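You operate a simulated robot arm through the tools that you are given. There is no shell and no other tool.

You run a simulated two-armed robot. Do the job below in one go: nothing can be reset, and whatever is moved stays where it is left.

Task
Wind the film back, put that reel on its peg and load the 1947 reel.
Fine: wind back before the gate opens; gate shut at the end; the lamp stays on, the dials as they are. Where these are worked on the way, their far stop is far enough and under half their travel is too little: film gate.

The check looks at the end state, three seconds after you hand in, the way a careful person would. Anything else that was tipped, shoved, dropped, spilled or broken makes it a failure.

Robot
Two 7-joint arms with two-finger parallel grippers on one trunk that stands fixed in place. Base frame: the origin is at the foot of the trunk, x ahead of it, y to its left, z up; the work surface is at about z = 800. Readings come in mm, rad, newtons and seconds.
The left shoulder is at [85, 174, 1149], the right one opposite. With the tool pointing down near the work surface each hand reaches from about 260 to 720 mm from the base axis, measured 20 degrees to its own side. Payload 3.6 kg a hand.
The TCP of each hand is the grasp point between the finger pads, 30 mm short of the fingertips. In the tool frame z runs along the fingers and y along their closing line. Largest opening 110 mm; finger width 20, thickness 10; the body of the gripper, 48 by 112 mm, starts 55 mm behind the TCP.
Orientation is that of the tool frame in the base frame, as a unit quaternion [x, y, z, w]. With the fingers straight down and closing along the base's y, the tool's x points along the base's -x, its y along +y and its z along -z.

Tools
- The arms move only by the tool nudge_tool. It takes "left_targets", "right_targets" or both (then of equal length, played together; a hand with none holds still); each is a list of rows, each a list of 3 entries, a list of its own where there are three numbers: the turn, a rotation vector about the tool's x, y, z in rad, then the shift along the tool's x, y, z in mm, then the finger opening in mm, from 0 to 110. In form: [[[ax, ay, az], [x, y, z], gripper], ...]. A call has 1 to 20 rows; each row shifts and turns the commanded pose from where the row before left it, along the tool's axes as they then stand. Each row takes 0.2 s and may step no farther than 50 mm and 0.15 rad from the row before; otherwise, or with a gripper value out of range, the whole call is refused. Where a pose cannot be reached the arm comes as near as it can. A force on the tool above 70 N (or 10 N above the force at the start of the call, whichever is more), or a blocked arm, ends the call early, and 0.2 s more pass. The fingers move at their own pace (about 153 mm/s each) and stop on an object; they squeeze with about 24 N. The grip force told is the motor's: it shows also when the fingers shut on nothing. Time passes only in rows, and 0.2 s behind the last, so rows that do not move let the fingers close. It gives the time, the measured TCP pose, the force on the tool (base axes), the opening and the grip force at its end, in the units of the frame above (readings bear some noise), with the torque about the TCP (base axes, N m) and any sound that the robot's microphone picked up.
- Cameras (640 x 400 px; columns grow to the right, rows downward): "scene" is now at [176.3, -5.6, 1326.7]; the picture's right is [-0.15, -0.99, 0.00], its down [-0.59, 0.09, -0.80] and it looks along [0.79, -0.12, -0.60] (base axes); focal length 261 px, centre (320, 200). "left" rides on the left gripper at [72, -17, -103] in its tool frame; the picture's right is [0.23, 0.97, 0.00], its down [-0.76, 0.18, -0.62] and it looks along [-0.61, 0.14, 0.78] (tool axes); focal length 222 px, centre (320, 200). "right" rides on the right gripper at [72, 17, -103] in its tool frame; the picture's right is [-0.23, 0.97, 0.00], its down [-0.76, -0.18, -0.62] and it looks along [-0.61, -0.14, 0.78] (tool axes); focal length 222 px, centre (320, 200).
- grab_frame(camera): a new picture of that camera. It takes no simulated time.
- move_column(by): slides the trunk up (or, below 0, down) by that many mm; the arms and the scene camera ride with it, the base frame stays. It gives what a move gives, with no picture.
- turn_head(pan, tilt): turns the head with the scene camera to pan (to the left, within 1.501 rad either way) and tilt (down, from -0.506 to 1.204), counted from straight ahead of the robot. It gives what a move gives.
- probe_pixels(camera, pixels): there is no depth. For up to 12 entries [column, row, z] of the newest picture of that camera ("zoom" is the newest enlarged one), the place [x, y] in the base frame at which the ray of that pixel passes the height z, good to about 2 mm, but the place of the scene camera against the robot may be out by one fixed shift of up to 18 mm in any direction. It takes no simulated time.
- inspect(camera, box): a new picture of the part [left, top, right, bottom] of that camera's present view, enlarged. It takes no simulated time.
- close_job(): hands the job in; it is judged then, once.

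Leave the grippers open and the arms clear of the work at the hand-in unless told otherwise.

The tools are called after "Emit:" as a command line: name --argument value ..., lists and objects as JSON in quotes. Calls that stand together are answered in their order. nudge_tool: Moves the arms, as the interface text tells. Its arguments: {"type":"object","properties":{"left_targets":{"type":"array"},"right_targets":{"type":"array"}},"required":[]} The other tools are called the same way: move_column (by) slides the trunk up or down; turn_head (pan, tilt) turns the head that bears the scene camera; grab_frame (camera) takes a picture; probe_pixels (camera, pixels) gives the place at which the rays of pixels pass given heights; inspect (camera, box) takes an enlarged picture of a part of a camera's view; close_job () hands the job in.

At the start:

```text
time: 0.0
left_ee_pos: [456.5, 163.9, 1167.3]
left_ee_rot: [-0.001, 1.0, 0.001, 0.0]
left_wrist_force: [0.6, -0.3, 0.3]
left_moment: [0.0, -0.01, 0.02]
left_grip_width: 110.0
left_grasp_force: 0.1
right_ee_pos: [432.7, -219.0, 1173.0]
right_ee_rot: [0.001, 1.0, 0.001, 0.003]
right_wrist_force: [0.2, 0.8, -0.7]
right_moment: [0.02, -0.01, 0.0]
right_grip_width: 110.2
right_grasp_force: 0.1
trunk travel left (down, up): [-266.0, 497.0]
head pan, tilt: [-0.152, 0.644]
```

scene: 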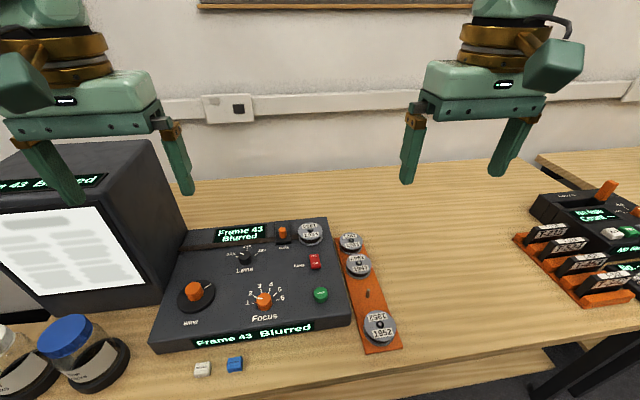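
right: 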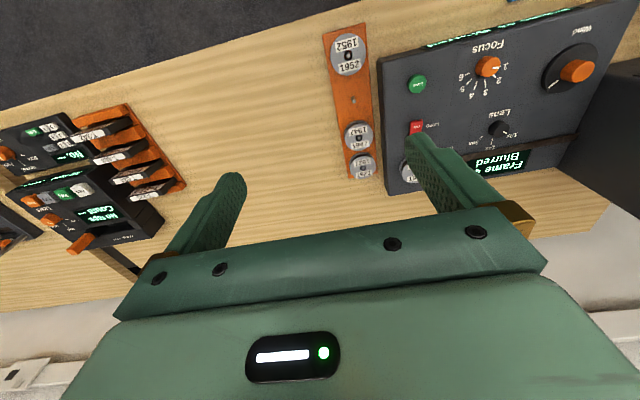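
left: 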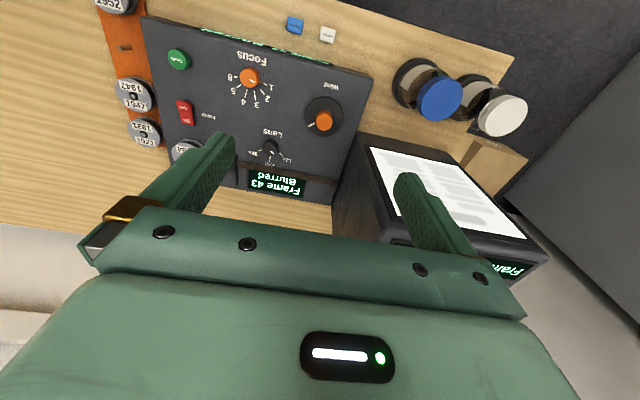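

The scene shows a film reader panel with a Wind crank (about 193,292), a Lens knob, a Focus knob, a red lamp switch (315,261), a green button (320,294), an orange gate lever (283,232), a reel on the panel (310,233), and a rack of reels on pegs (350,241), (358,264), (380,325). I'll zoom in on each of these.

Emit:
inspect --camera "scene" --box '[150, 210, 350, 350]'

Emit:
inspect --camera "scene" --box '[260, 210, 420, 360]'

Emit:
inspect --camera "left" --box '[80, 0, 340, 200]'

Emit:
inspect --camera "right" --box '[310, 10, 610, 200]'

```text
2.86 times, centred on (250, 280) of scene
```

zoom: 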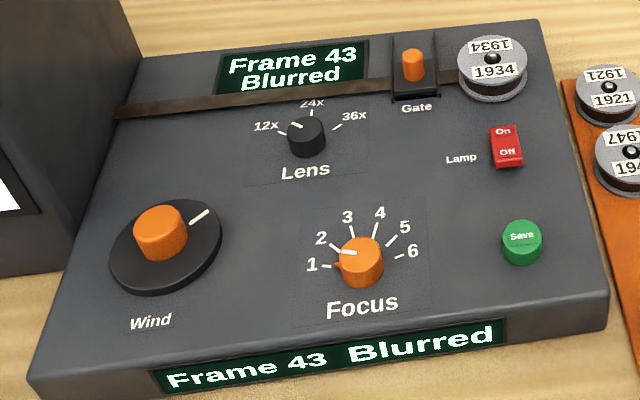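

```text
2.67 times, centred on (340, 285) of scene
```

zoom: 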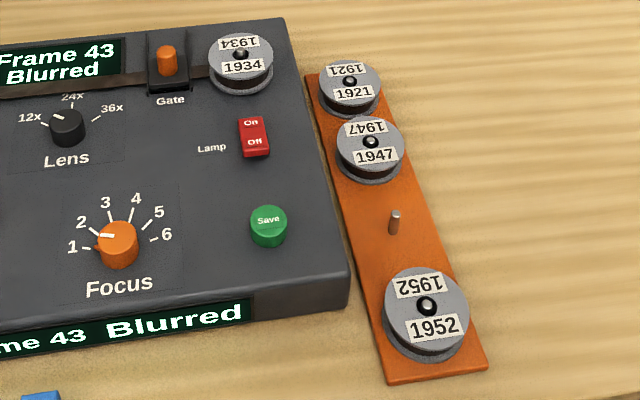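

```text
2.00 times, centred on (210, 100) of left
```

zoom: 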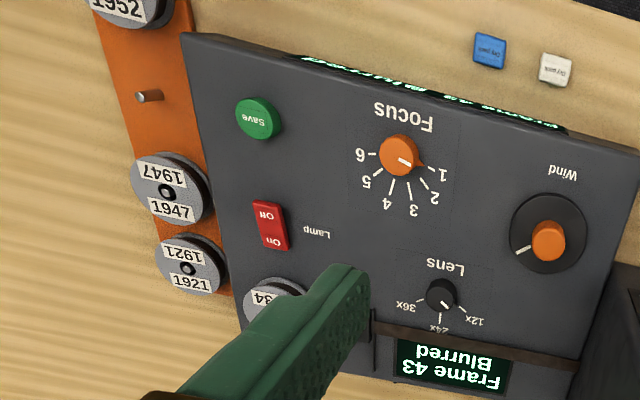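

```text
2.11 times, centred on (460, 105) of right
```

zoom: 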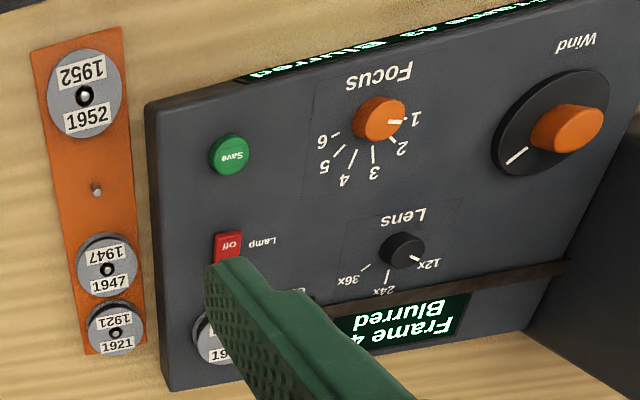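

The panel reads "Frame 43 Blurred". The reels are 1934 on the spindle, then 1921, 1947, an empty peg and 1952 on the rack. Next I'll triangulate with both hand cameras, probing the same features at several heights.

Emit:
probe_pixels --camera "left" --pixels '[[178, 59, 850], [178, 59, 900], [249, 77, 850], [249, 77, 900], [270, 147, 850], [270, 147, 900], [323, 118, 850], [323, 118, 900], [134, 96, 800], [134, 96, 850], [185, 112, 850], [185, 112, 900]]'

Emit:
probe_pixels --camera "right" --pixels '[[417, 84, 850], [417, 84, 900], [487, 66, 850], [487, 66, 900], [499, 129, 850], [499, 129, 900], [576, 70, 850], [576, 70, 900], [358, 136, 800], [358, 136, 850], [416, 127, 850], [416, 127, 900]]'

Emit:
probe_pixels --camera "scene" --pixels '[[320, 294, 850], [320, 294, 900], [263, 298, 850], [263, 298, 900], [245, 257, 850], [245, 257, 900], [199, 290, 850], [199, 290, 900], [358, 264, 800], [358, 264, 850], [314, 262, 850], [314, 262, 900]]'

```text
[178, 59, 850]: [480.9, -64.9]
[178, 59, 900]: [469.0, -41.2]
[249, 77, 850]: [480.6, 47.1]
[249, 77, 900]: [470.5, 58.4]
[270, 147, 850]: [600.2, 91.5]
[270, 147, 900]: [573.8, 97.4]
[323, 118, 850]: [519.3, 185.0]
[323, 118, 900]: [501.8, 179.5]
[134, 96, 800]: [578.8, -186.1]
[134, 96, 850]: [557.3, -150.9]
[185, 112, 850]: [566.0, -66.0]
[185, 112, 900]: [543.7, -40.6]
```

```text
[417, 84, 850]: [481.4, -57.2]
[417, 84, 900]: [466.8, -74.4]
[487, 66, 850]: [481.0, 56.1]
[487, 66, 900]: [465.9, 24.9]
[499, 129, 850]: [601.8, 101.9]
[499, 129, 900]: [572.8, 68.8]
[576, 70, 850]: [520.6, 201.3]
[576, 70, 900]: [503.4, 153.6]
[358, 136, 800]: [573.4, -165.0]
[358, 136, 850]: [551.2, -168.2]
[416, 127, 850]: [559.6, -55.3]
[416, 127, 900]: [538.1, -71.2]
```

```text
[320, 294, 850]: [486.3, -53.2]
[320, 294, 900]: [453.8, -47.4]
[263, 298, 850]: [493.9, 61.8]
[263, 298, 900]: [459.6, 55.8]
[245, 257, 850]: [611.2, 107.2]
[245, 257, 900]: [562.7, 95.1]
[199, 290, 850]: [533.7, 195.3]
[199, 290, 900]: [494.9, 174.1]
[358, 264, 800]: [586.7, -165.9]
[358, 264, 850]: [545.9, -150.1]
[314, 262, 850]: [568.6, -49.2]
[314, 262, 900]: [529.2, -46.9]
```

Triangulating the hand-camera rays gives these positions:

| Feature | x | y | z |
|---|---|---|---|
| Save button | 479 | -60 | 859 |
| Focus knob | 478 | 50 | 860 |
| Lens knob | 594 | 93 | 863 |
| Wind knob top | 513 | 183 | 869 |
| 1947 reel | 563 | -167 | 827 |

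Next I'll probe the monitor's edges and the gate/spindle area in the scene picture.

Emit:
probe_pixels --camera "scene" --pixels '[[160, 306, 800], [187, 240, 800], [100, 176, 1050], [100, 176, 1100], [145, 140, 1050], [145, 140, 1100], [283, 232, 870], [310, 230, 870], [310, 230, 850], [80, 345, 850], [85, 375, 800], [150, 350, 800]]'

Emit:
inspect --camera "scene" --box '[260, 210, 340, 260]'

Emit:
inspect --camera "left" --box '[230, 60, 540, 260]'

```text
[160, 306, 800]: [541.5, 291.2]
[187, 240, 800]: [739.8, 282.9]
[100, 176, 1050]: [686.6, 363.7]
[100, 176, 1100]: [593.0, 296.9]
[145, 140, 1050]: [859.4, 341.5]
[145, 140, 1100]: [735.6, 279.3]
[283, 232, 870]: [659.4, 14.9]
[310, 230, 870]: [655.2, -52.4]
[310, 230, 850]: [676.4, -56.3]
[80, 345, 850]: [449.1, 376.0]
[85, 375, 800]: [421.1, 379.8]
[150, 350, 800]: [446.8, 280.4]
```

```text
8.00 times, centred on (300, 235) of scene
```

zoom: 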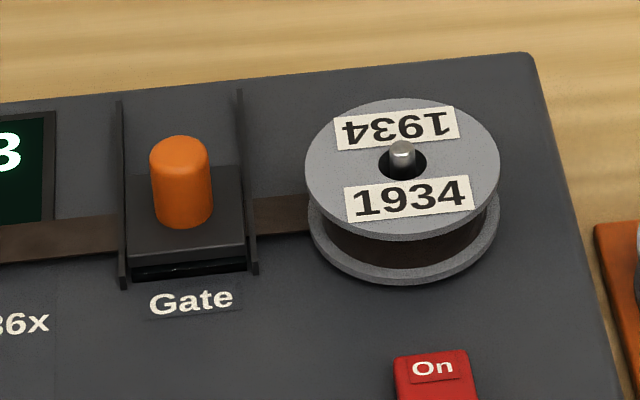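

```text
2.00 times, centred on (385, 160) of left
```

zoom: 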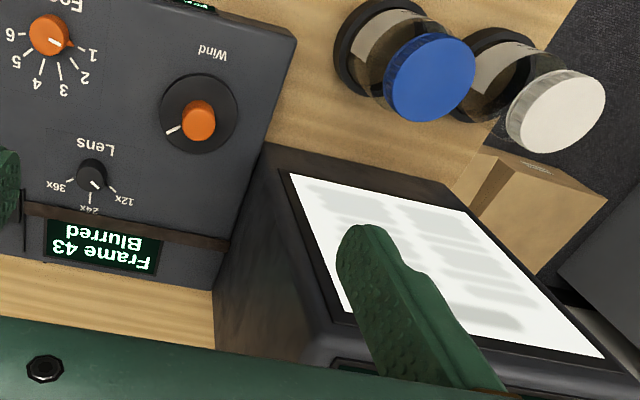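

The gate is a black block with an orange grip between two fore-aft rails, currently at the front over the film. The 1934 reel sits on a spindle to its right. I'll bring the left hand over the Wind knob, around (513, 183), stopping high at z≈985, and take a picture there.

Emit:
nudge_tool --left_targets '[[[0, 0, 0], [-11, 4, 40], 90], [[0, 0, 0], [-11, 4, 40], 80], [[0, 0, 0], [-11, 4, 40], 75], [[0, 0, 0], [-12, 4, 40], 75], [[0, 0, 0], [-11, 3, 20], 75]]'

Emit:
grab_frame --camera "left"

Emit:
grab_frame --camera "scene"

```text
time: 1.2
left_ee_pos: [511.1, 181.9, 987.8]
left_ee_rot: [-0.001, 1.0, 0.0, 0.0]
left_wrist_force: [0.3, 1.0, 0.5]
left_moment: [-0.03, -0.02, 0.01]
left_grip_width: 75.0
left_grasp_force: 0.1
right_ee_pos: [432.2, -219.8, 1171.5]
right_ee_rot: [0.001, 1.0, 0.001, 0.002]
right_wrist_force: [-0.2, 0.1, 1.3]
right_moment: [-0.01, -0.03, 0.0]
right_grip_width: 109.8
right_grasp_force: 0.1
trunk travel left (down, up): [-266.0, 497.0]
head pan, tilt: [-0.152, 0.644]
```

```text
taken
```

left: 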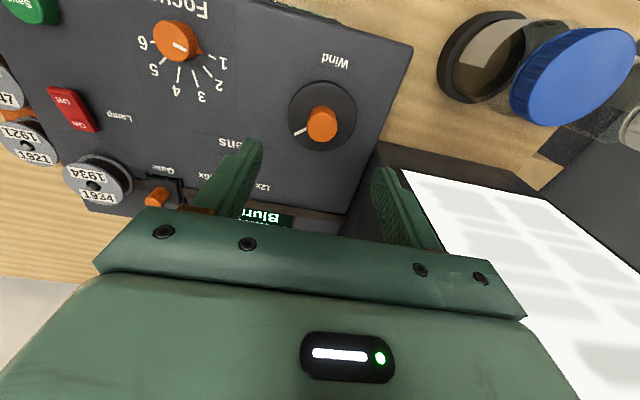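

```text
taken
```

scene: 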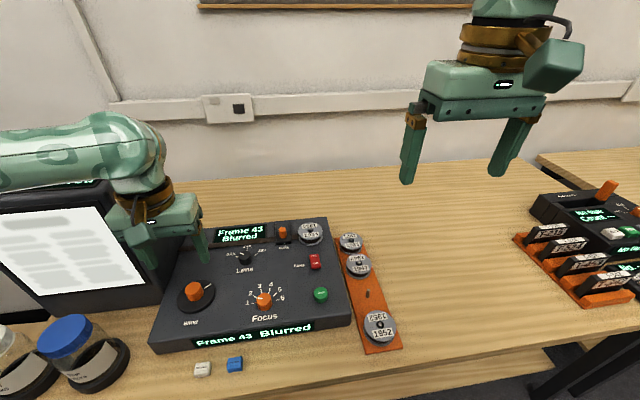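

The left camera now shows the Wind disk centred near (322,115) with the orange cap's top near (322,122). I'll enlarge it and probe the pixel rays.

Emit:
inspect --camera "left" --box '[260, 60, 400, 160]'

Emit:
probe_pixels --camera "left" --pixels '[[322, 122, 870], [322, 122, 860], [322, 115, 850], [322, 115, 845], [288, 115, 850], [356, 115, 850], [322, 80, 850], [322, 151, 850], [155, 195, 870], [94, 182, 870], [94, 182, 860], [75, 107, 860]]'

```text
4.00 times, centred on (330, 110) of left
```

zoom: 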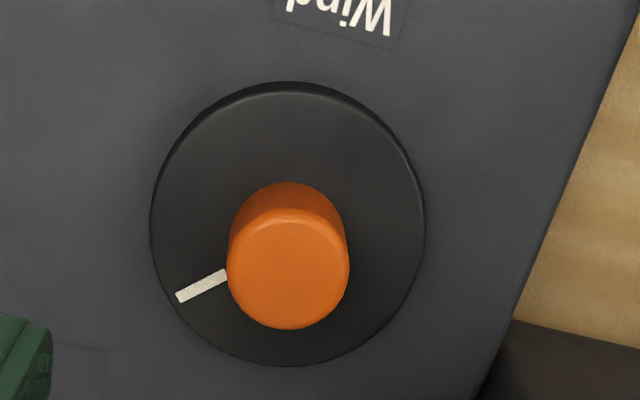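

```text
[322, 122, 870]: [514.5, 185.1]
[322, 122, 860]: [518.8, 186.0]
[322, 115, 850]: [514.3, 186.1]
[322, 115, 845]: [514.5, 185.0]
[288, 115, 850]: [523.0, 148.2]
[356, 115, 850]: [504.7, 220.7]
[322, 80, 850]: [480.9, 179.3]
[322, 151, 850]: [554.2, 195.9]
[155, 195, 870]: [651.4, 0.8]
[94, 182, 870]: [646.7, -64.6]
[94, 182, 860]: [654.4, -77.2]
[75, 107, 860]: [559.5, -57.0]
```

Emit:
probe_pixels --camera "left" --pixels '[[322.1, 127.2, 870], [322.1, 127.2, 880], [322.1, 127.2, 865], [321.9, 115.9, 845], [321.9, 115.9, 850], [321.9, 115.9, 855], [312, 108, 855], [321, 105, 852]]'

```text
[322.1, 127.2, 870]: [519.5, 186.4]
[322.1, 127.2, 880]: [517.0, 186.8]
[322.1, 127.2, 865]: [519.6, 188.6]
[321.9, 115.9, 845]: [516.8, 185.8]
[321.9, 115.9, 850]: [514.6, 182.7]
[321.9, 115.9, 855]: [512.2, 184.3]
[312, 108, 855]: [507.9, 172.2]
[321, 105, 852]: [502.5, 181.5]
```

The knob's axis is near (516, 185), with the cap top at about z 873 and the disk at about 852. I'll lower the left hand so its fingertips stop just above the disk (TCP z≈888), fingers open either side of the cap.

Emit:
nudge_tool --left_targets '[[[0, 0, 0], [-2, 1, 40], 70], [[0, 0, 0], [-2, 1, 35], 65], [[0, 0, 0], [-1, 1, 22], 60], [[0, 0, 0], [0, 0, 0], 60]]'

Emit:
grab_frame --camera "left"

Emit:
inspect --camera "scene" --box '[120, 200, 300, 350]'

```text
time: 2.2
left_ee_pos: [515.4, 183.5, 890.2]
left_ee_rot: [0.001, 1.0, -0.001, 0.0]
left_wrist_force: [0.2, -0.9, -0.8]
left_moment: [0.01, 0.02, 0.01]
left_grip_width: 59.9
left_grasp_force: 0.0
right_ee_pos: [432.6, -219.3, 1171.9]
right_ee_rot: [0.0, 1.0, 0.001, 0.003]
right_wrist_force: [-0.2, 0.0, -0.5]
right_moment: [-0.01, 0.02, 0.03]
right_grip_width: 110.0
right_grasp_force: 0.0
trunk travel left (down, up): [-266.0, 497.0]
head pan, tilt: [-0.152, 0.644]
```

```text
taken
```

left: 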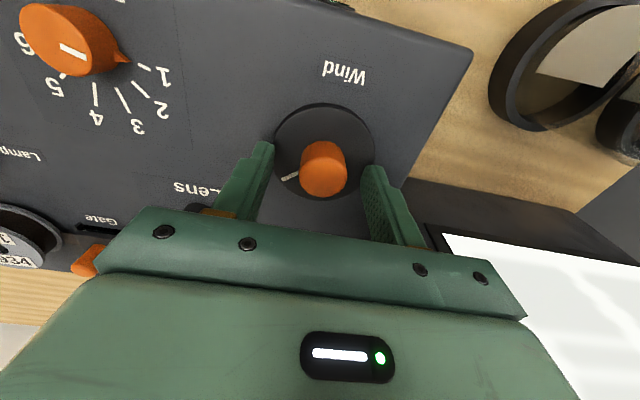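

```text
2.67 times, centred on (210, 275) of scene
```

zoom: 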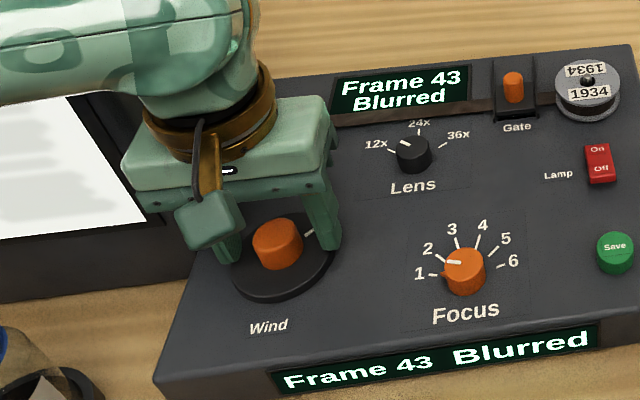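

The open fingers straddle the cap and the cap lies on the line between the fingertips. I'll lower 3 mm, close on the cap and hold.

Emit:
nudge_tool --left_targets '[[[0, 0, 0], [0, 0, 3], 60], [[0, 0, 0], [0, 1, 0], 45], [[0, 0, 0], [0, 0, 0], 20], [[0, 0, 0], [0, 0, 0], 10], [[0, 0, 0], [0, 0, 0], 10]]'

Emit:
inspect --camera "scene" --box '[120, 200, 300, 350]'

```text
time: 3.4
left_ee_pos: [516.7, 185.3, 888.0]
left_ee_rot: [-0.001, 1.0, 0.0, 0.002]
left_wrist_force: [1.5, 1.1, 23.4]
left_moment: [-0.07, 0.33, 0.01]
left_grip_width: 29.5
left_grasp_force: 45.3
right_ee_pos: [430.1, -219.6, 1172.6]
right_ee_rot: [0.001, 1.0, 0.001, 0.003]
right_wrist_force: [-0.6, 0.1, -0.1]
right_moment: [0.02, -0.01, 0.01]
right_grip_width: 109.8
right_grasp_force: 0.1
trunk travel left (down, up): [-266.0, 497.0]
head pan, tilt: [-0.152, 0.644]
```

```text
2.67 times, centred on (210, 275) of scene
```

zoom: 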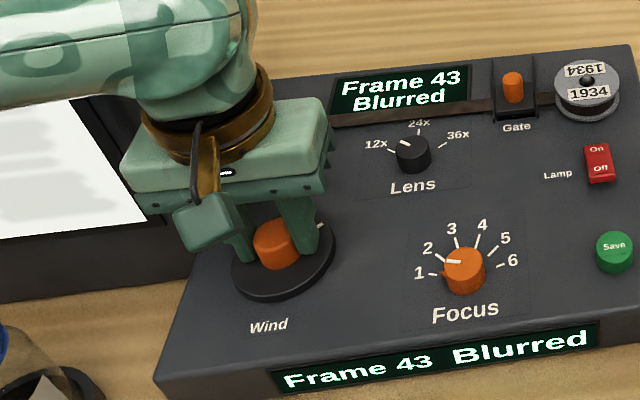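

The grip holds at 29.5 mm. The 23 N upward force means the tips rest on the disk, so I'll lift 2 mm and turn the knob a little counter-clockwise seen from above (−z turn in the tool frame), then read the display.

Emit:
nudge_tool --left_targets '[[[0, 0, 0], [0, 0, -2], 10], [[0, 0, -0.1], [0, 0, 0], 10], [[0, 0, -0.1], [0, 0, 0], 10], [[0, 0, -0.1], [0, 0, 0], 10], [[0, 0, 0], [0, 0, 0], 10]]'

Emit:
inspect --camera "scene" --box '[120, 200, 300, 350]'

```text
time: 4.6
left_ee_pos: [515.9, 186.1, 889.0]
left_ee_rot: [-0.15, 0.989, 0.0, -0.001]
left_wrist_force: [-1.3, -5.7, 2.9]
left_moment: [-0.22, -0.13, 0.04]
left_grip_width: 29.5
left_grasp_force: 45.3
right_ee_pos: [433.3, -218.5, 1171.8]
right_ee_rot: [0.001, 1.0, 0.001, 0.003]
right_wrist_force: [0.1, -0.2, -0.2]
right_moment: [-0.01, -0.04, -0.01]
right_grip_width: 109.7
right_grasp_force: 0.0
trunk travel left (down, up): [-266.0, 497.0]
head pan, tilt: [-0.152, 0.644]
```

```text
2.67 times, centred on (210, 275) of scene
```

zoom: 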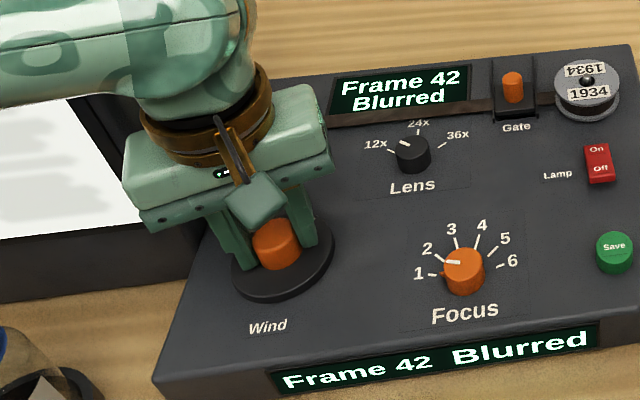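

The display went from 43 to 42, so counter-clockwise is the rewind direction. I'll keep turning that way, which also swings the camera away from the monitor.

Emit:
nudge_tool --left_targets '[[[0, 0, -0.14], [0, 0, 0], 10], [[0, 0, -0.14], [0, 0, 0], 10], [[0, 0, -0.14], [0, 0, 0], 10], [[0, 0, -0.14], [0, 0, 0], 10], [[0, 0, -0.14], [0, 0, 0], 10], [[0, 0, -0.14], [0, 0, 0], 10], [[0, 0, -0.14], [0, 0, 0], 10], [[0, 0, -0.14], [0, 0, 0], 10], [[0, 0, -0.14], [0, 0, 0], 10], [[0, 0, -0.14], [0, 0, 0], 10], [[0, 0, 0], [0, 0, 0], 10]]'

Emit:
inspect --camera "scene" --box '[120, 200, 300, 350]'

```text
time: 7.0
left_ee_pos: [515.5, 186.3, 890.8]
left_ee_rot: [0.752, -0.659, -0.001, 0.0]
left_wrist_force: [-17.3, -3.0, -13.9]
left_moment: [0.97, 0.54, 0.01]
left_grip_width: 29.6
left_grasp_force: 45.2
right_ee_pos: [431.9, -219.2, 1173.4]
right_ee_rot: [0.001, 1.0, 0.001, 0.004]
right_wrist_force: [0.3, 0.0, 0.0]
right_moment: [0.0, 0.04, 0.0]
right_grip_width: 110.1
right_grasp_force: 0.0
trunk travel left (down, up): [-266.0, 497.0]
head pan, tilt: [-0.152, 0.644]
```

```text
2.67 times, centred on (210, 275) of scene
```

zoom: 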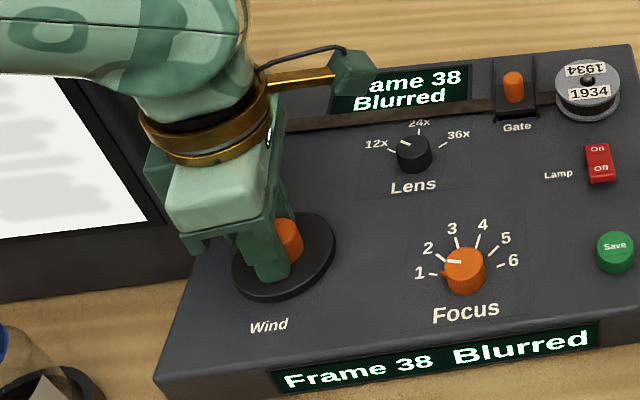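

Now 38, about 0.34 rad per frame. I'll carry on turning counter-clockwise and watch the wrist's reach.

Emit:
nudge_tool --left_targets '[[[0, 0, -0.14], [0, 0, 0], 10], [[0, 0, -0.14], [0, 0, 0], 10], [[0, 0, -0.14], [0, 0, 0], 10], [[0, 0, -0.14], [0, 0, 0], 10], [[0, 0, -0.14], [0, 0, 0], 10], [[0, 0, -0.14], [0, 0, 0], 10], [[0, 0, 0], [0, 0, 0], 10]]'

Emit:
inspect --camera "scene" --box '[120, 200, 300, 350]'

```text
time: 7.6
left_ee_pos: [514.0, 186.4, 889.2]
left_ee_rot: [0.823, -0.567, -0.014, 0.012]
left_wrist_force: [-27.1, 2.2, 24.3]
left_moment: [1.09, 0.02, -0.06]
left_grip_width: 29.7
left_grasp_force: 45.3
left hand out of reach, approached as far as the arm can: row 2, 3
right_ee_pos: [428.1, -218.5, 1175.1]
right_ee_rot: [0.001, 1.0, 0.0, 0.004]
right_wrist_force: [0.2, 1.0, 0.5]
right_moment: [0.0, 0.05, 0.02]
right_grip_width: 110.1
right_grasp_force: 0.1
trunk travel left (down, up): [-266.0, 497.0]
head pan, tilt: [-0.152, 0.644]
stopped in row 3 (left hand): the force on the tool passed its limit at 91 N (the readings are from after the stop); the commanded pose is now the measured one
```

```text
2.67 times, centred on (210, 275) of scene
```

zoom: 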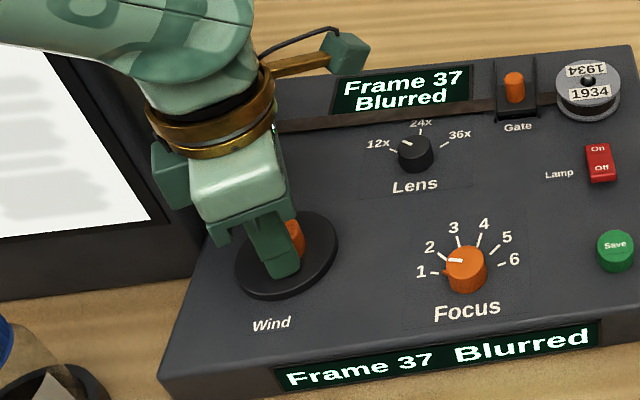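

The wrist hit its limit about 1.9 rad round and the call stopped on force. I'll open the fingers to let go of the knob, then check that nothing shifted.

Emit:
nudge_tool --left_targets '[[[0, 0, 0], [0, 0, 0], 40], [[0, 0, 0], [0, 0, 0], 60], [[0, 0, 0], [0, 0, 0], 60]]'

Emit:
inspect --camera "scene" --box '[120, 200, 300, 350]'

Emit:
grab_frame --camera "scene"

```text
time: 8.4
left_ee_pos: [517.7, 184.4, 889.9]
left_ee_rot: [0.825, -0.566, -0.01, 0.01]
left_wrist_force: [-21.4, -2.6, 30.4]
left_moment: [0.05, -0.34, 0.0]
left_grip_width: 49.6
left_grasp_force: 0.1
right_ee_pos: [427.6, -220.0, 1173.6]
right_ee_rot: [0.0, 1.0, 0.0, 0.005]
right_wrist_force: [0.4, -0.4, 0.3]
right_moment: [0.0, -0.04, -0.01]
right_grip_width: 110.0
right_grasp_force: 0.1
trunk travel left (down, up): [-266.0, 497.0]
head pan, tilt: [-0.152, 0.644]
```

```text
2.67 times, centred on (210, 275) of scene
```

zoom: 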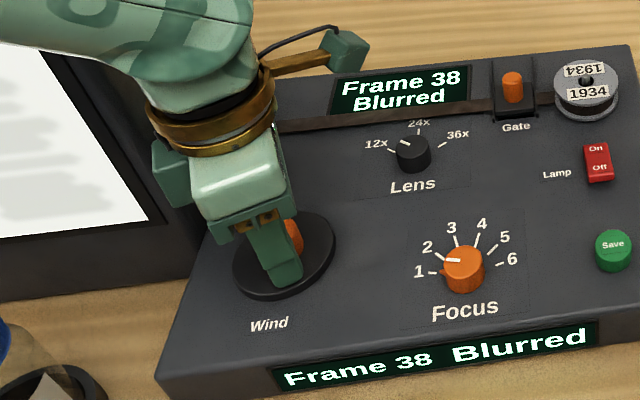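

```text
taken
```

scene: 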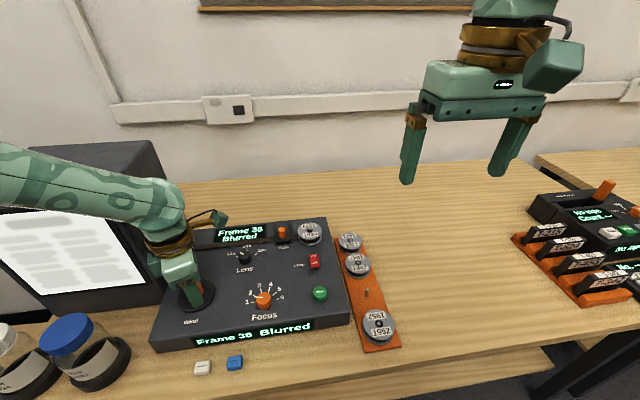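

The fingers opened to 49.6 mm and I'm back at 38. The 30 N upward force means a fingertip is pressing the disk, so I'll lift 12 mm and read again.

Emit:
nudge_tool --left_targets '[[[0, 0, 0], [0, 0, -6], 60], [[0, 0, 0], [0, 0, -6], 60], [[0, 0, 0], [0, 0, 0], 60]]'

Emit:
grab_frame --camera "left"

```text
time: 9.2
left_ee_pos: [520.6, 185.0, 898.3]
left_ee_rot: [0.825, -0.565, -0.012, 0.012]
left_wrist_force: [-0.7, -0.6, -0.3]
left_moment: [0.02, 0.0, -0.02]
left_grip_width: 59.7
left_grasp_force: 0.1
right_ee_pos: [433.1, -219.5, 1170.7]
right_ee_rot: [0.001, 1.0, 0.0, 0.002]
right_wrist_force: [0.0, 0.2, -1.1]
right_moment: [-0.02, 0.0, 0.02]
right_grip_width: 110.0
right_grasp_force: 0.1
trunk travel left (down, up): [-266.0, 497.0]
head pan, tilt: [-0.152, 0.644]
```

```text
taken
```

left: 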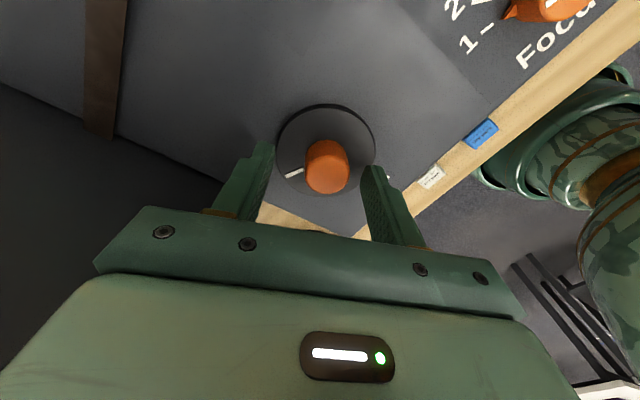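

The hand is free, with about 0.03 rad of tilt left from the limit. I'll level the tool, then with open fingers turn it back clockwise about 2.85 rad for a long second stroke.

Emit:
nudge_tool --left_targets '[[[0.0334, 0.0062, 0], [0, 0, -4], 64], [[0, 0, 0.15], [0, 0, 0], 64], [[0, 0, 0.15], [0, 0, 0], 64], [[0, 0, 0.15], [0, 0, 0], 64], [[0, 0, 0.15], [0, 0, 0], 64], [[0, 0, 0.15], [0, 0, 0], 64], [[0, 0, 0.15], [0, 0, 0], 64], [[0, 0, 0.15], [0, 0, 0], 64], [[0, 0, 0.15], [0, 0, 0], 64], [[0, 0, 0.15], [0, 0, 0], 64], [[0, 0, 0.15], [0, 0, 0], 64], [[0, 0, 0.15], [0, 0, 0], 64], [[0, 0, 0.15], [0, 0, 0], 64], [[0, 0, 0.15], [0, 0, 0], 64], [[0, 0, 0.15], [0, 0, 0], 64], [[0, 0, 0.15], [0, 0, 0], 64], [[0, 0, 0.15], [0, 0, 0], 64], [[0, 0, 0.15], [0, 0, 0], 64]]'

Emit:
grab_frame --camera "left"

Emit:
inspect --camera "scene" --box '[80, 150, 320, 350]'

```text
time: 13.0
left_ee_pos: [526.5, 188.1, 902.7]
left_ee_rot: [0.302, 0.953, 0.001, -0.001]
left_wrist_force: [0.5, -0.5, -0.1]
left_moment: [-0.02, 0.0, 0.01]
left_grip_width: 64.0
left_grasp_force: 0.1
left hand out of reach, approached as far as the arm can: row 1
right_ee_pos: [432.5, -218.9, 1173.1]
right_ee_rot: [0.0, 1.0, 0.001, 0.003]
right_wrist_force: [1.0, 0.2, 0.3]
right_moment: [-0.02, -0.01, 0.02]
right_grip_width: 110.0
right_grasp_force: 0.0
trunk travel left (down, up): [-266.0, 497.0]
head pan, tilt: [-0.152, 0.644]
```

```text
taken
```

left: 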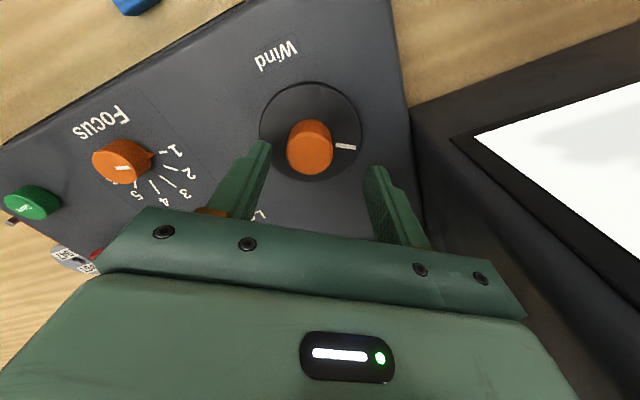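

```text
2.00 times, centred on (200, 250) of scene
```

zoom: 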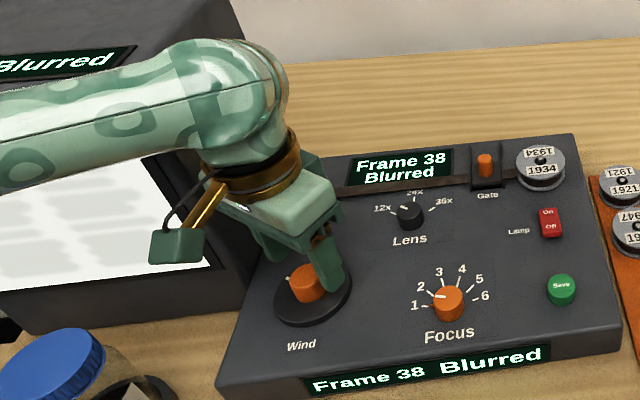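

The hand is now 0.61 rad clockwise of square but has drifted to (526, 188). I'll recentre on the knob's axis at (515, 185.5), turn clockwise to about 1.2 rad with the camera staying in front of the monitor, then lower to grip height.

Emit:
nudge_tool --left_targets '[[[0, 0, 0], [7.9, -8.7, 0], 64], [[0, 0, 0.147], [0, 0, 0], 64], [[0, 0, 0.147], [0, 0, 0], 64], [[0, 0, 0.147], [0, 0, 0], 64], [[0, 0, 0.147], [0, 0, 0], 64], [[0, 0, 0], [0, 0, 0], 64]]'

Emit:
inspect --camera "scene" --box '[80, 150, 320, 350]'

Emit:
grab_frame --camera "left"

```text
time: 14.4
left_ee_pos: [515.0, 185.6, 902.7]
left_ee_rot: [0.564, 0.826, 0.001, 0.0]
left_wrist_force: [1.0, -0.1, -0.2]
left_moment: [-0.03, 0.03, 0.01]
left_grip_width: 63.8
left_grasp_force: 0.0
right_ee_pos: [432.2, -219.5, 1171.8]
right_ee_rot: [0.001, 1.0, 0.001, 0.003]
right_wrist_force: [0.2, -0.2, 0.3]
right_moment: [0.01, -0.04, -0.02]
right_grip_width: 109.8
right_grasp_force: 0.0
trunk travel left (down, up): [-266.0, 497.0]
head pan, tilt: [-0.152, 0.644]
```

```text
2.00 times, centred on (200, 250) of scene
```

zoom: 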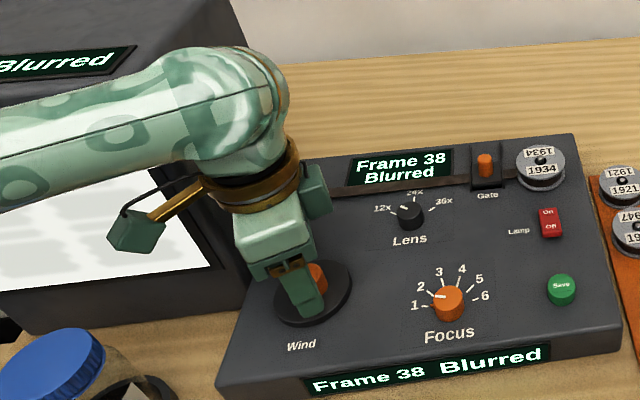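

```text
taken
```

left: 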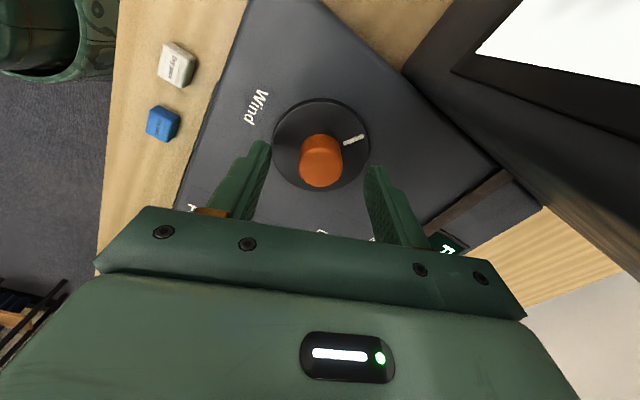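

The hand sits at (515.0, 185.6), the cap is centred between the fingers at (322,163), and the turn is 1.2 rad. I'll lower 12 mm, grip, and wind counter-clockwise in one long stroke.

Emit:
nudge_tool --left_targets '[[[0, 0, 0], [0, 0, 12], 60], [[0, 0, 0], [0, 0, 0], 10], [[0, 0, 0], [0, 0, 0], 10], [[0, 0, -0.145], [0, 0, 0], 10], [[0, 0, -0.145], [0, 0, 0], 10], [[0, 0, -0.145], [0, 0, 0], 10], [[0, 0, -0.145], [0, 0, 0], 10], [[0, 0, -0.145], [0, 0, 0], 10], [[0, 0, -0.145], [0, 0, 0], 10], [[0, 0, -0.145], [0, 0, 0], 10], [[0, 0, -0.145], [0, 0, 0], 10], [[0, 0, -0.145], [0, 0, 0], 10], [[0, 0, -0.145], [0, 0, 0], 10], [[0, 0, -0.145], [0, 0, 0], 10], [[0, 0, -0.145], [0, 0, 0], 10], [[0, 0, -0.145], [0, 0, 0], 10], [[0, 0, -0.145], [0, 0, 0], 10], [[0, 0, -0.145], [0, 0, 0], 10], [[0, 0, -0.145], [0, 0, 0], 10], [[0, 0, -0.145], [0, 0, 0], 10]]'

Emit:
inspect --camera "scene" --box '[120, 200, 300, 350]'

```text
time: 18.6
left_ee_pos: [514.6, 184.5, 891.4]
left_ee_rot: [-0.593, 0.805, 0.0, 0.0]
left_wrist_force: [1.6, -0.9, 1.5]
left_moment: [0.23, -0.05, -0.85]
left_grip_width: 29.6
left_grasp_force: 45.0
right_ee_pos: [432.7, -219.6, 1173.2]
right_ee_rot: [0.001, 1.0, 0.001, 0.003]
right_wrist_force: [0.1, -1.2, 0.5]
right_moment: [0.0, 0.01, -0.01]
right_grip_width: 109.9
right_grasp_force: 0.0
trunk travel left (down, up): [-266.0, 497.0]
head pan, tilt: [-0.152, 0.644]
```

```text
2.67 times, centred on (210, 275) of scene
```

zoom: 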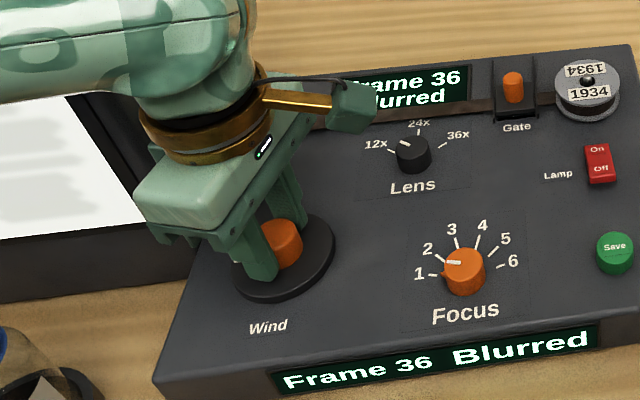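

The display reads 36 after a 2.4 rad stroke, where I expected about 31, and there is −0.85 N·m on the tool. Either the fingers slipped or the knob met a stop. I'll look at the knob's mark before doing anything.

Emit:
inspect --camera "scene" --box '[160, 250, 240, 320]'

Emit:
grab_frame --camera "left"

```text
5.71 times, centred on (200, 285) of scene
```

zoom: 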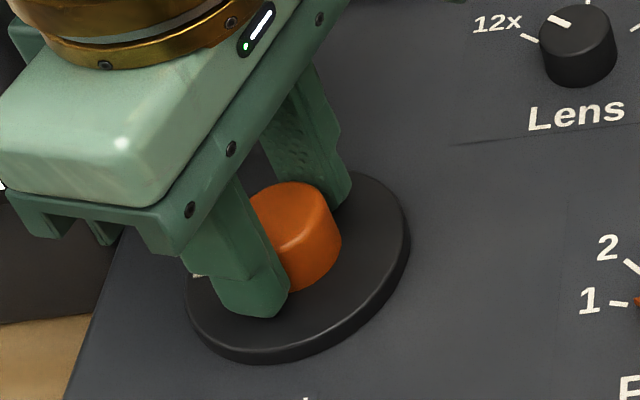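

```text
taken
```

left: 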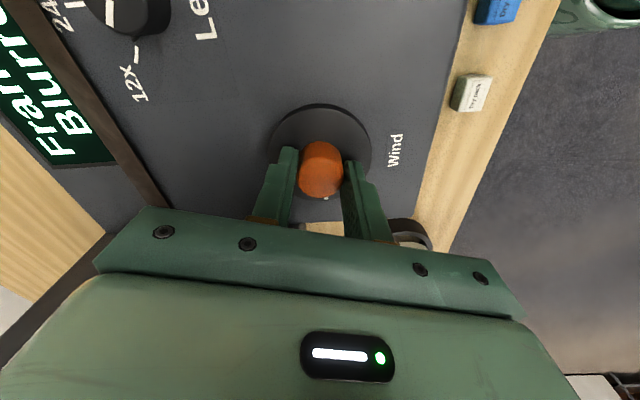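

The mark has moved from about 45° right of "up" to pointing left, roughly 2 rad in total for 7 frames, so most of this stroke slipped. I'll open the fingers and see whether the frame holds.

Emit:
nudge_tool --left_targets '[[[0, 0, 0], [0, 0, 0], 40], [[0, 0, 0], [0, 0, 0], 60], [[0, 0, 0], [0, 0, 0], 60]]'

Emit:
inspect --camera "scene" --box '[120, 200, 300, 350]'

Emit:
grab_frame --camera "left"

```text
time: 19.4
left_ee_pos: [515.9, 185.0, 890.8]
left_ee_rot: [-0.593, 0.805, 0.0, 0.0]
left_wrist_force: [-0.2, -0.9, 1.2]
left_moment: [-0.02, 0.02, 0.0]
left_grip_width: 60.2
left_grasp_force: 0.0
right_ee_pos: [433.0, -219.9, 1172.4]
right_ee_rot: [0.0, 1.0, 0.001, 0.003]
right_wrist_force: [-0.6, 0.2, 0.4]
right_moment: [-0.01, 0.0, -0.03]
right_grip_width: 109.9
right_grasp_force: 0.1
trunk travel left (down, up): [-266.0, 497.0]
head pan, tilt: [-0.152, 0.644]
```

```text
2.67 times, centred on (210, 275) of scene
```

zoom: 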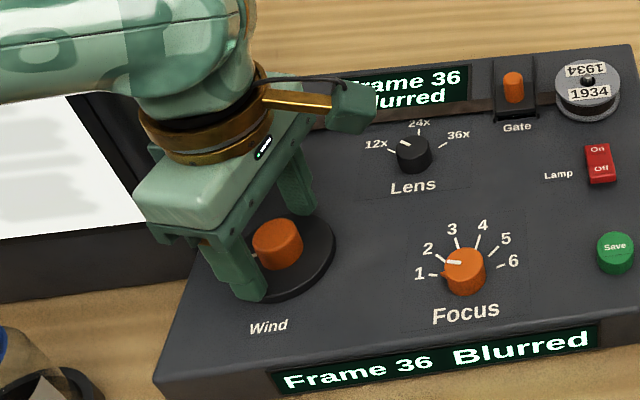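

```text
taken
```

left: 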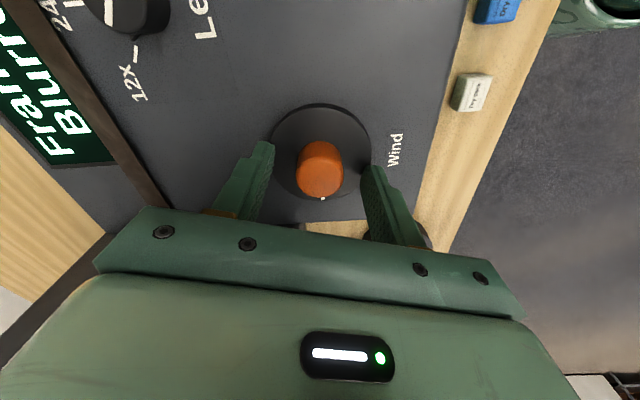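

It stays at 36. I'll regrip here a little lower, turn another 0.3 rad counter-clockwise, and see whether the count moves or the torque rises.

Emit:
nudge_tool --left_targets '[[[0, 0, 0], [0, 0, 1], 60], [[0, 0, 0], [0, 0, 0], 10], [[0, 0, 0], [0, 0, 0], 10], [[0, 0, 0], [0, 0, 0], 10], [[0, 0, -0.1], [0, 0, 0], 10], [[0, 0, -0.1], [0, 0, 0], 10], [[0, 0, -0.1], [0, 0, 0], 10], [[0, 0, 0], [0, 0, 0], 10]]'

Emit:
inspect --camera "scene" --box '[120, 200, 300, 350]'

```text
time: 21.2
left_ee_pos: [515.2, 186.0, 888.7]
left_ee_rot: [-0.706, 0.708, 0.0, 0.001]
left_wrist_force: [-4.6, -0.1, -1.6]
left_moment: [0.37, 0.08, -0.77]
left_grip_width: 29.3
left_grasp_force: 45.0
right_ee_pos: [432.8, -219.6, 1171.8]
right_ee_rot: [0.001, 1.0, 0.001, 0.003]
right_wrist_force: [0.2, -0.4, 0.7]
right_moment: [-0.01, -0.03, -0.01]
right_grip_width: 110.0
right_grasp_force: 0.2
trunk travel left (down, up): [-266.0, 497.0]
head pan, tilt: [-0.152, 0.644]
```

```text
2.67 times, centred on (210, 275) of scene
```

zoom: 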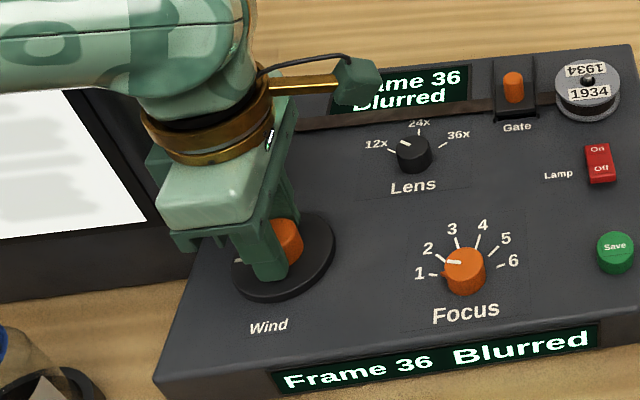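

It stays at 36 with −0.77 N·m resisting, so this looks like a hard stop at a fixed knob angle. Before deciding, I'll open and lift away, then check the mark, the displays and the monitor.

Emit:
nudge_tool --left_targets '[[[0, 0, 0], [0, 0, 0], 40], [[0, 0, 0], [0, 0, 0], 64], [[0, 0, 0], [0, 0, -20], 64], [[0, 0, 0], [0, 0, -30], 64], [[0, 0, 0], [0, 0, -40], 64]]'

Emit:
grab_frame --camera "left"

Emit:
grab_frame --camera "scene"

Emit:
inspect --camera "scene" --box '[0, 130, 160, 310]'

Emit:
inspect --camera "scene" --box '[150, 210, 350, 350]'

```text
time: 22.4
left_ee_pos: [514.1, 183.9, 980.2]
left_ee_rot: [-0.706, 0.708, 0.0, 0.0]
left_wrist_force: [0.3, 0.1, 0.3]
left_moment: [0.0, -0.01, 0.02]
left_grip_width: 64.1
left_grasp_force: 0.1
right_ee_pos: [431.9, -218.8, 1170.8]
right_ee_rot: [0.001, 1.0, 0.001, 0.002]
right_wrist_force: [0.6, -0.1, 0.3]
right_moment: [0.0, -0.01, 0.0]
right_grip_width: 110.4
right_grasp_force: 0.1
trunk travel left (down, up): [-266.0, 497.0]
head pan, tilt: [-0.152, 0.644]
```

```text
taken
```

left: 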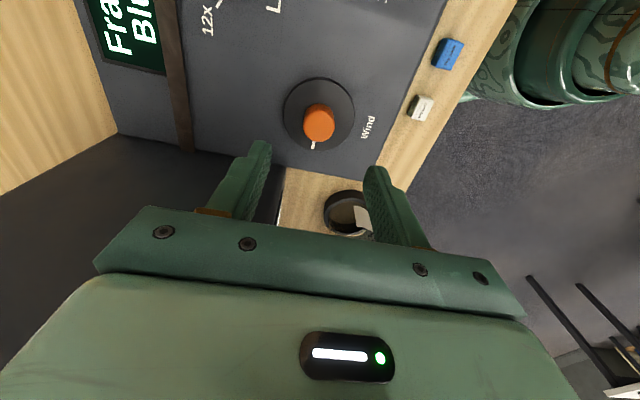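

```text
taken
```

scene: 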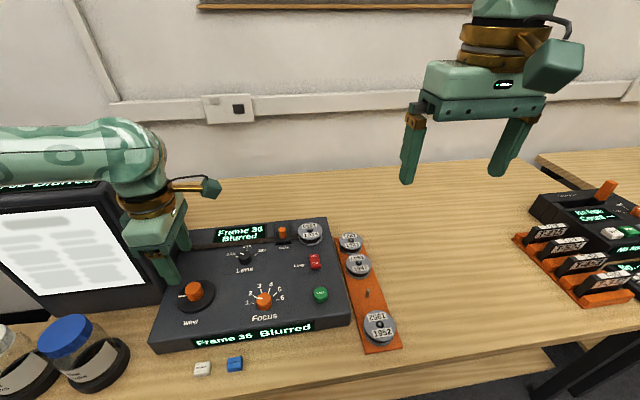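

```text
2.22 times, centred on (80, 220) of scene
```

zoom: 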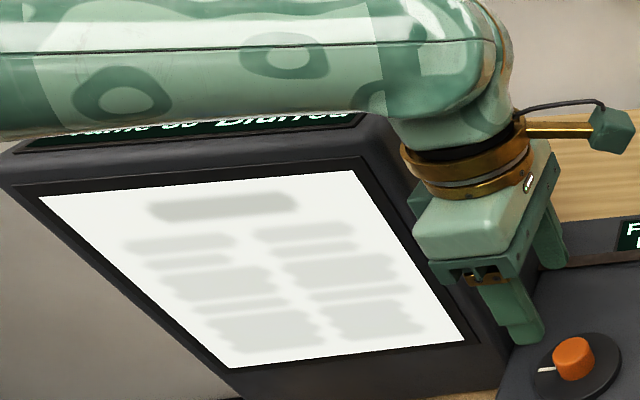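

```text
2.86 times, centred on (250, 280) of scene
```

zoom: 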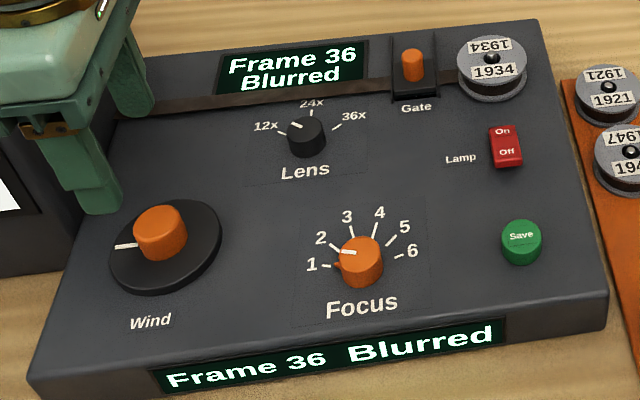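

Emit:
inspect --camera "left" --box '[270, 70, 370, 160]'

Emit:
probe_pixels --camera "left" --pixels '[[313, 147, 857], [319, 115, 857], [319, 123, 880]]'

```text
4.44 times, centred on (320, 115) of left
```

zoom: 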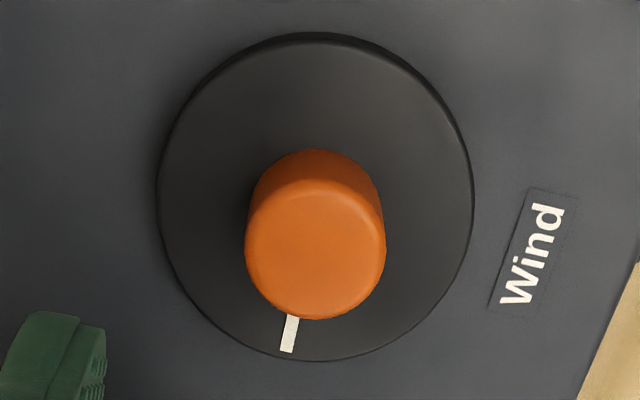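

```text
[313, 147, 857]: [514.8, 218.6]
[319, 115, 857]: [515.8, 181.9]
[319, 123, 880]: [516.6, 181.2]
```

The mark now sits exactly at 9 o'clock. It moved about 126° for 7 frames and there is a firm stop there (two attempts at about 0.8 N·m with no motion), so the film is wound back to its stop at frame 36. Next I'll move the left hand high over to the gate area, turn it square, and get a close view of the gate and spindle.

Emit:
nudge_tool --left_targets '[[[0, 0, 0], [36.8, -23.2, 0], 80], [[0, 0, 0], [36.8, -23.2, 0], 90], [[0, 0, 0], [36.8, -23.2, 0], 100], [[0, 0, 0], [36.8, -23.2, 0], 110], [[0, 0, 0.143], [36.8, -23.2, 0], 110], [[0, 0, 0.143], [0, 0, 0], 110], [[0, 0, 0.143], [0, 0, 0], 110], [[0, 0, 0.143], [0, 0, 0], 110], [[0, 0, 0.143], [0, 0, 0], 110], [[0, 0, 0.143], [0, 0, 0], 110], [[0, 0, 0.143], [0, 0, 0], 110], [[0, 0, 0.143], [0, 0, 0], 110], [[0, 0, 0.143], [0, 0, 0], 110], [[0, 0, 0.143], [0, 0, 0], 110], [[0, 0, 0.143], [0, 0, 0], 110]]'

Emit:
grab_frame --camera "left"

Emit:
grab_frame --camera "scene"

```text
time: 25.6
left_ee_pos: [631.2, 0.8, 979.8]
left_ee_rot: [0.004, 1.0, 0.0, 0.001]
left_wrist_force: [0.1, 0.0, -0.6]
left_moment: [0.02, -0.02, 0.01]
left_grip_width: 110.1
left_grasp_force: 0.0
right_ee_pos: [432.4, -219.4, 1173.0]
right_ee_rot: [0.001, 1.0, 0.001, 0.003]
right_wrist_force: [0.0, -0.2, 0.7]
right_moment: [0.0, -0.01, -0.03]
right_grip_width: 109.8
right_grasp_force: 0.0
trunk travel left (down, up): [-266.0, 497.0]
head pan, tilt: [-0.152, 0.644]
```

```text
taken
```

left: 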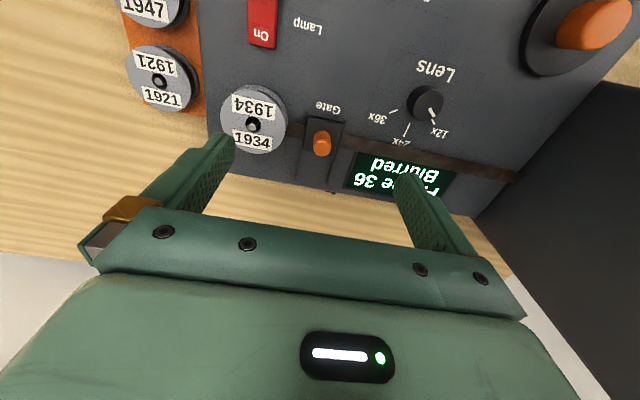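

```text
taken
```

scene: 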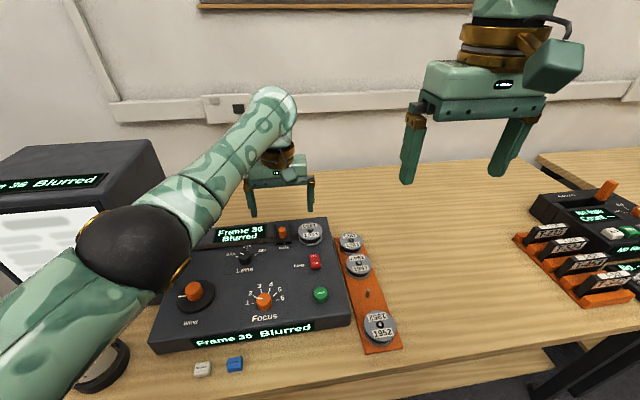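

Emit:
inspect --camera "left" --box '[200, 70, 400, 200]'

Emit:
probe_pixels --camera "left" --pixels '[[321, 145, 880], [321, 145, 870], [321, 135, 860], [254, 124, 870], [254, 124, 860], [254, 124, 880], [158, 78, 820], [158, 78, 830], [150, 0, 820], [150, 0, 830]]'

```text
3.08 times, centred on (300, 135) of left
```

zoom: 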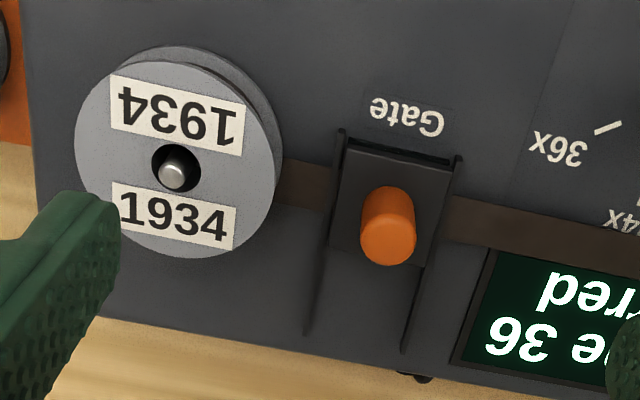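

```text
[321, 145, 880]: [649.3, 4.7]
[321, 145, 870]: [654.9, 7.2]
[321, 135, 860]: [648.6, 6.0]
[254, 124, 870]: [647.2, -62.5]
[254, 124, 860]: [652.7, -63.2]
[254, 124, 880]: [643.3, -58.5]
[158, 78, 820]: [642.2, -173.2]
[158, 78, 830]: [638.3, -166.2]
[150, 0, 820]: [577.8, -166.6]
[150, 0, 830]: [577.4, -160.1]
```

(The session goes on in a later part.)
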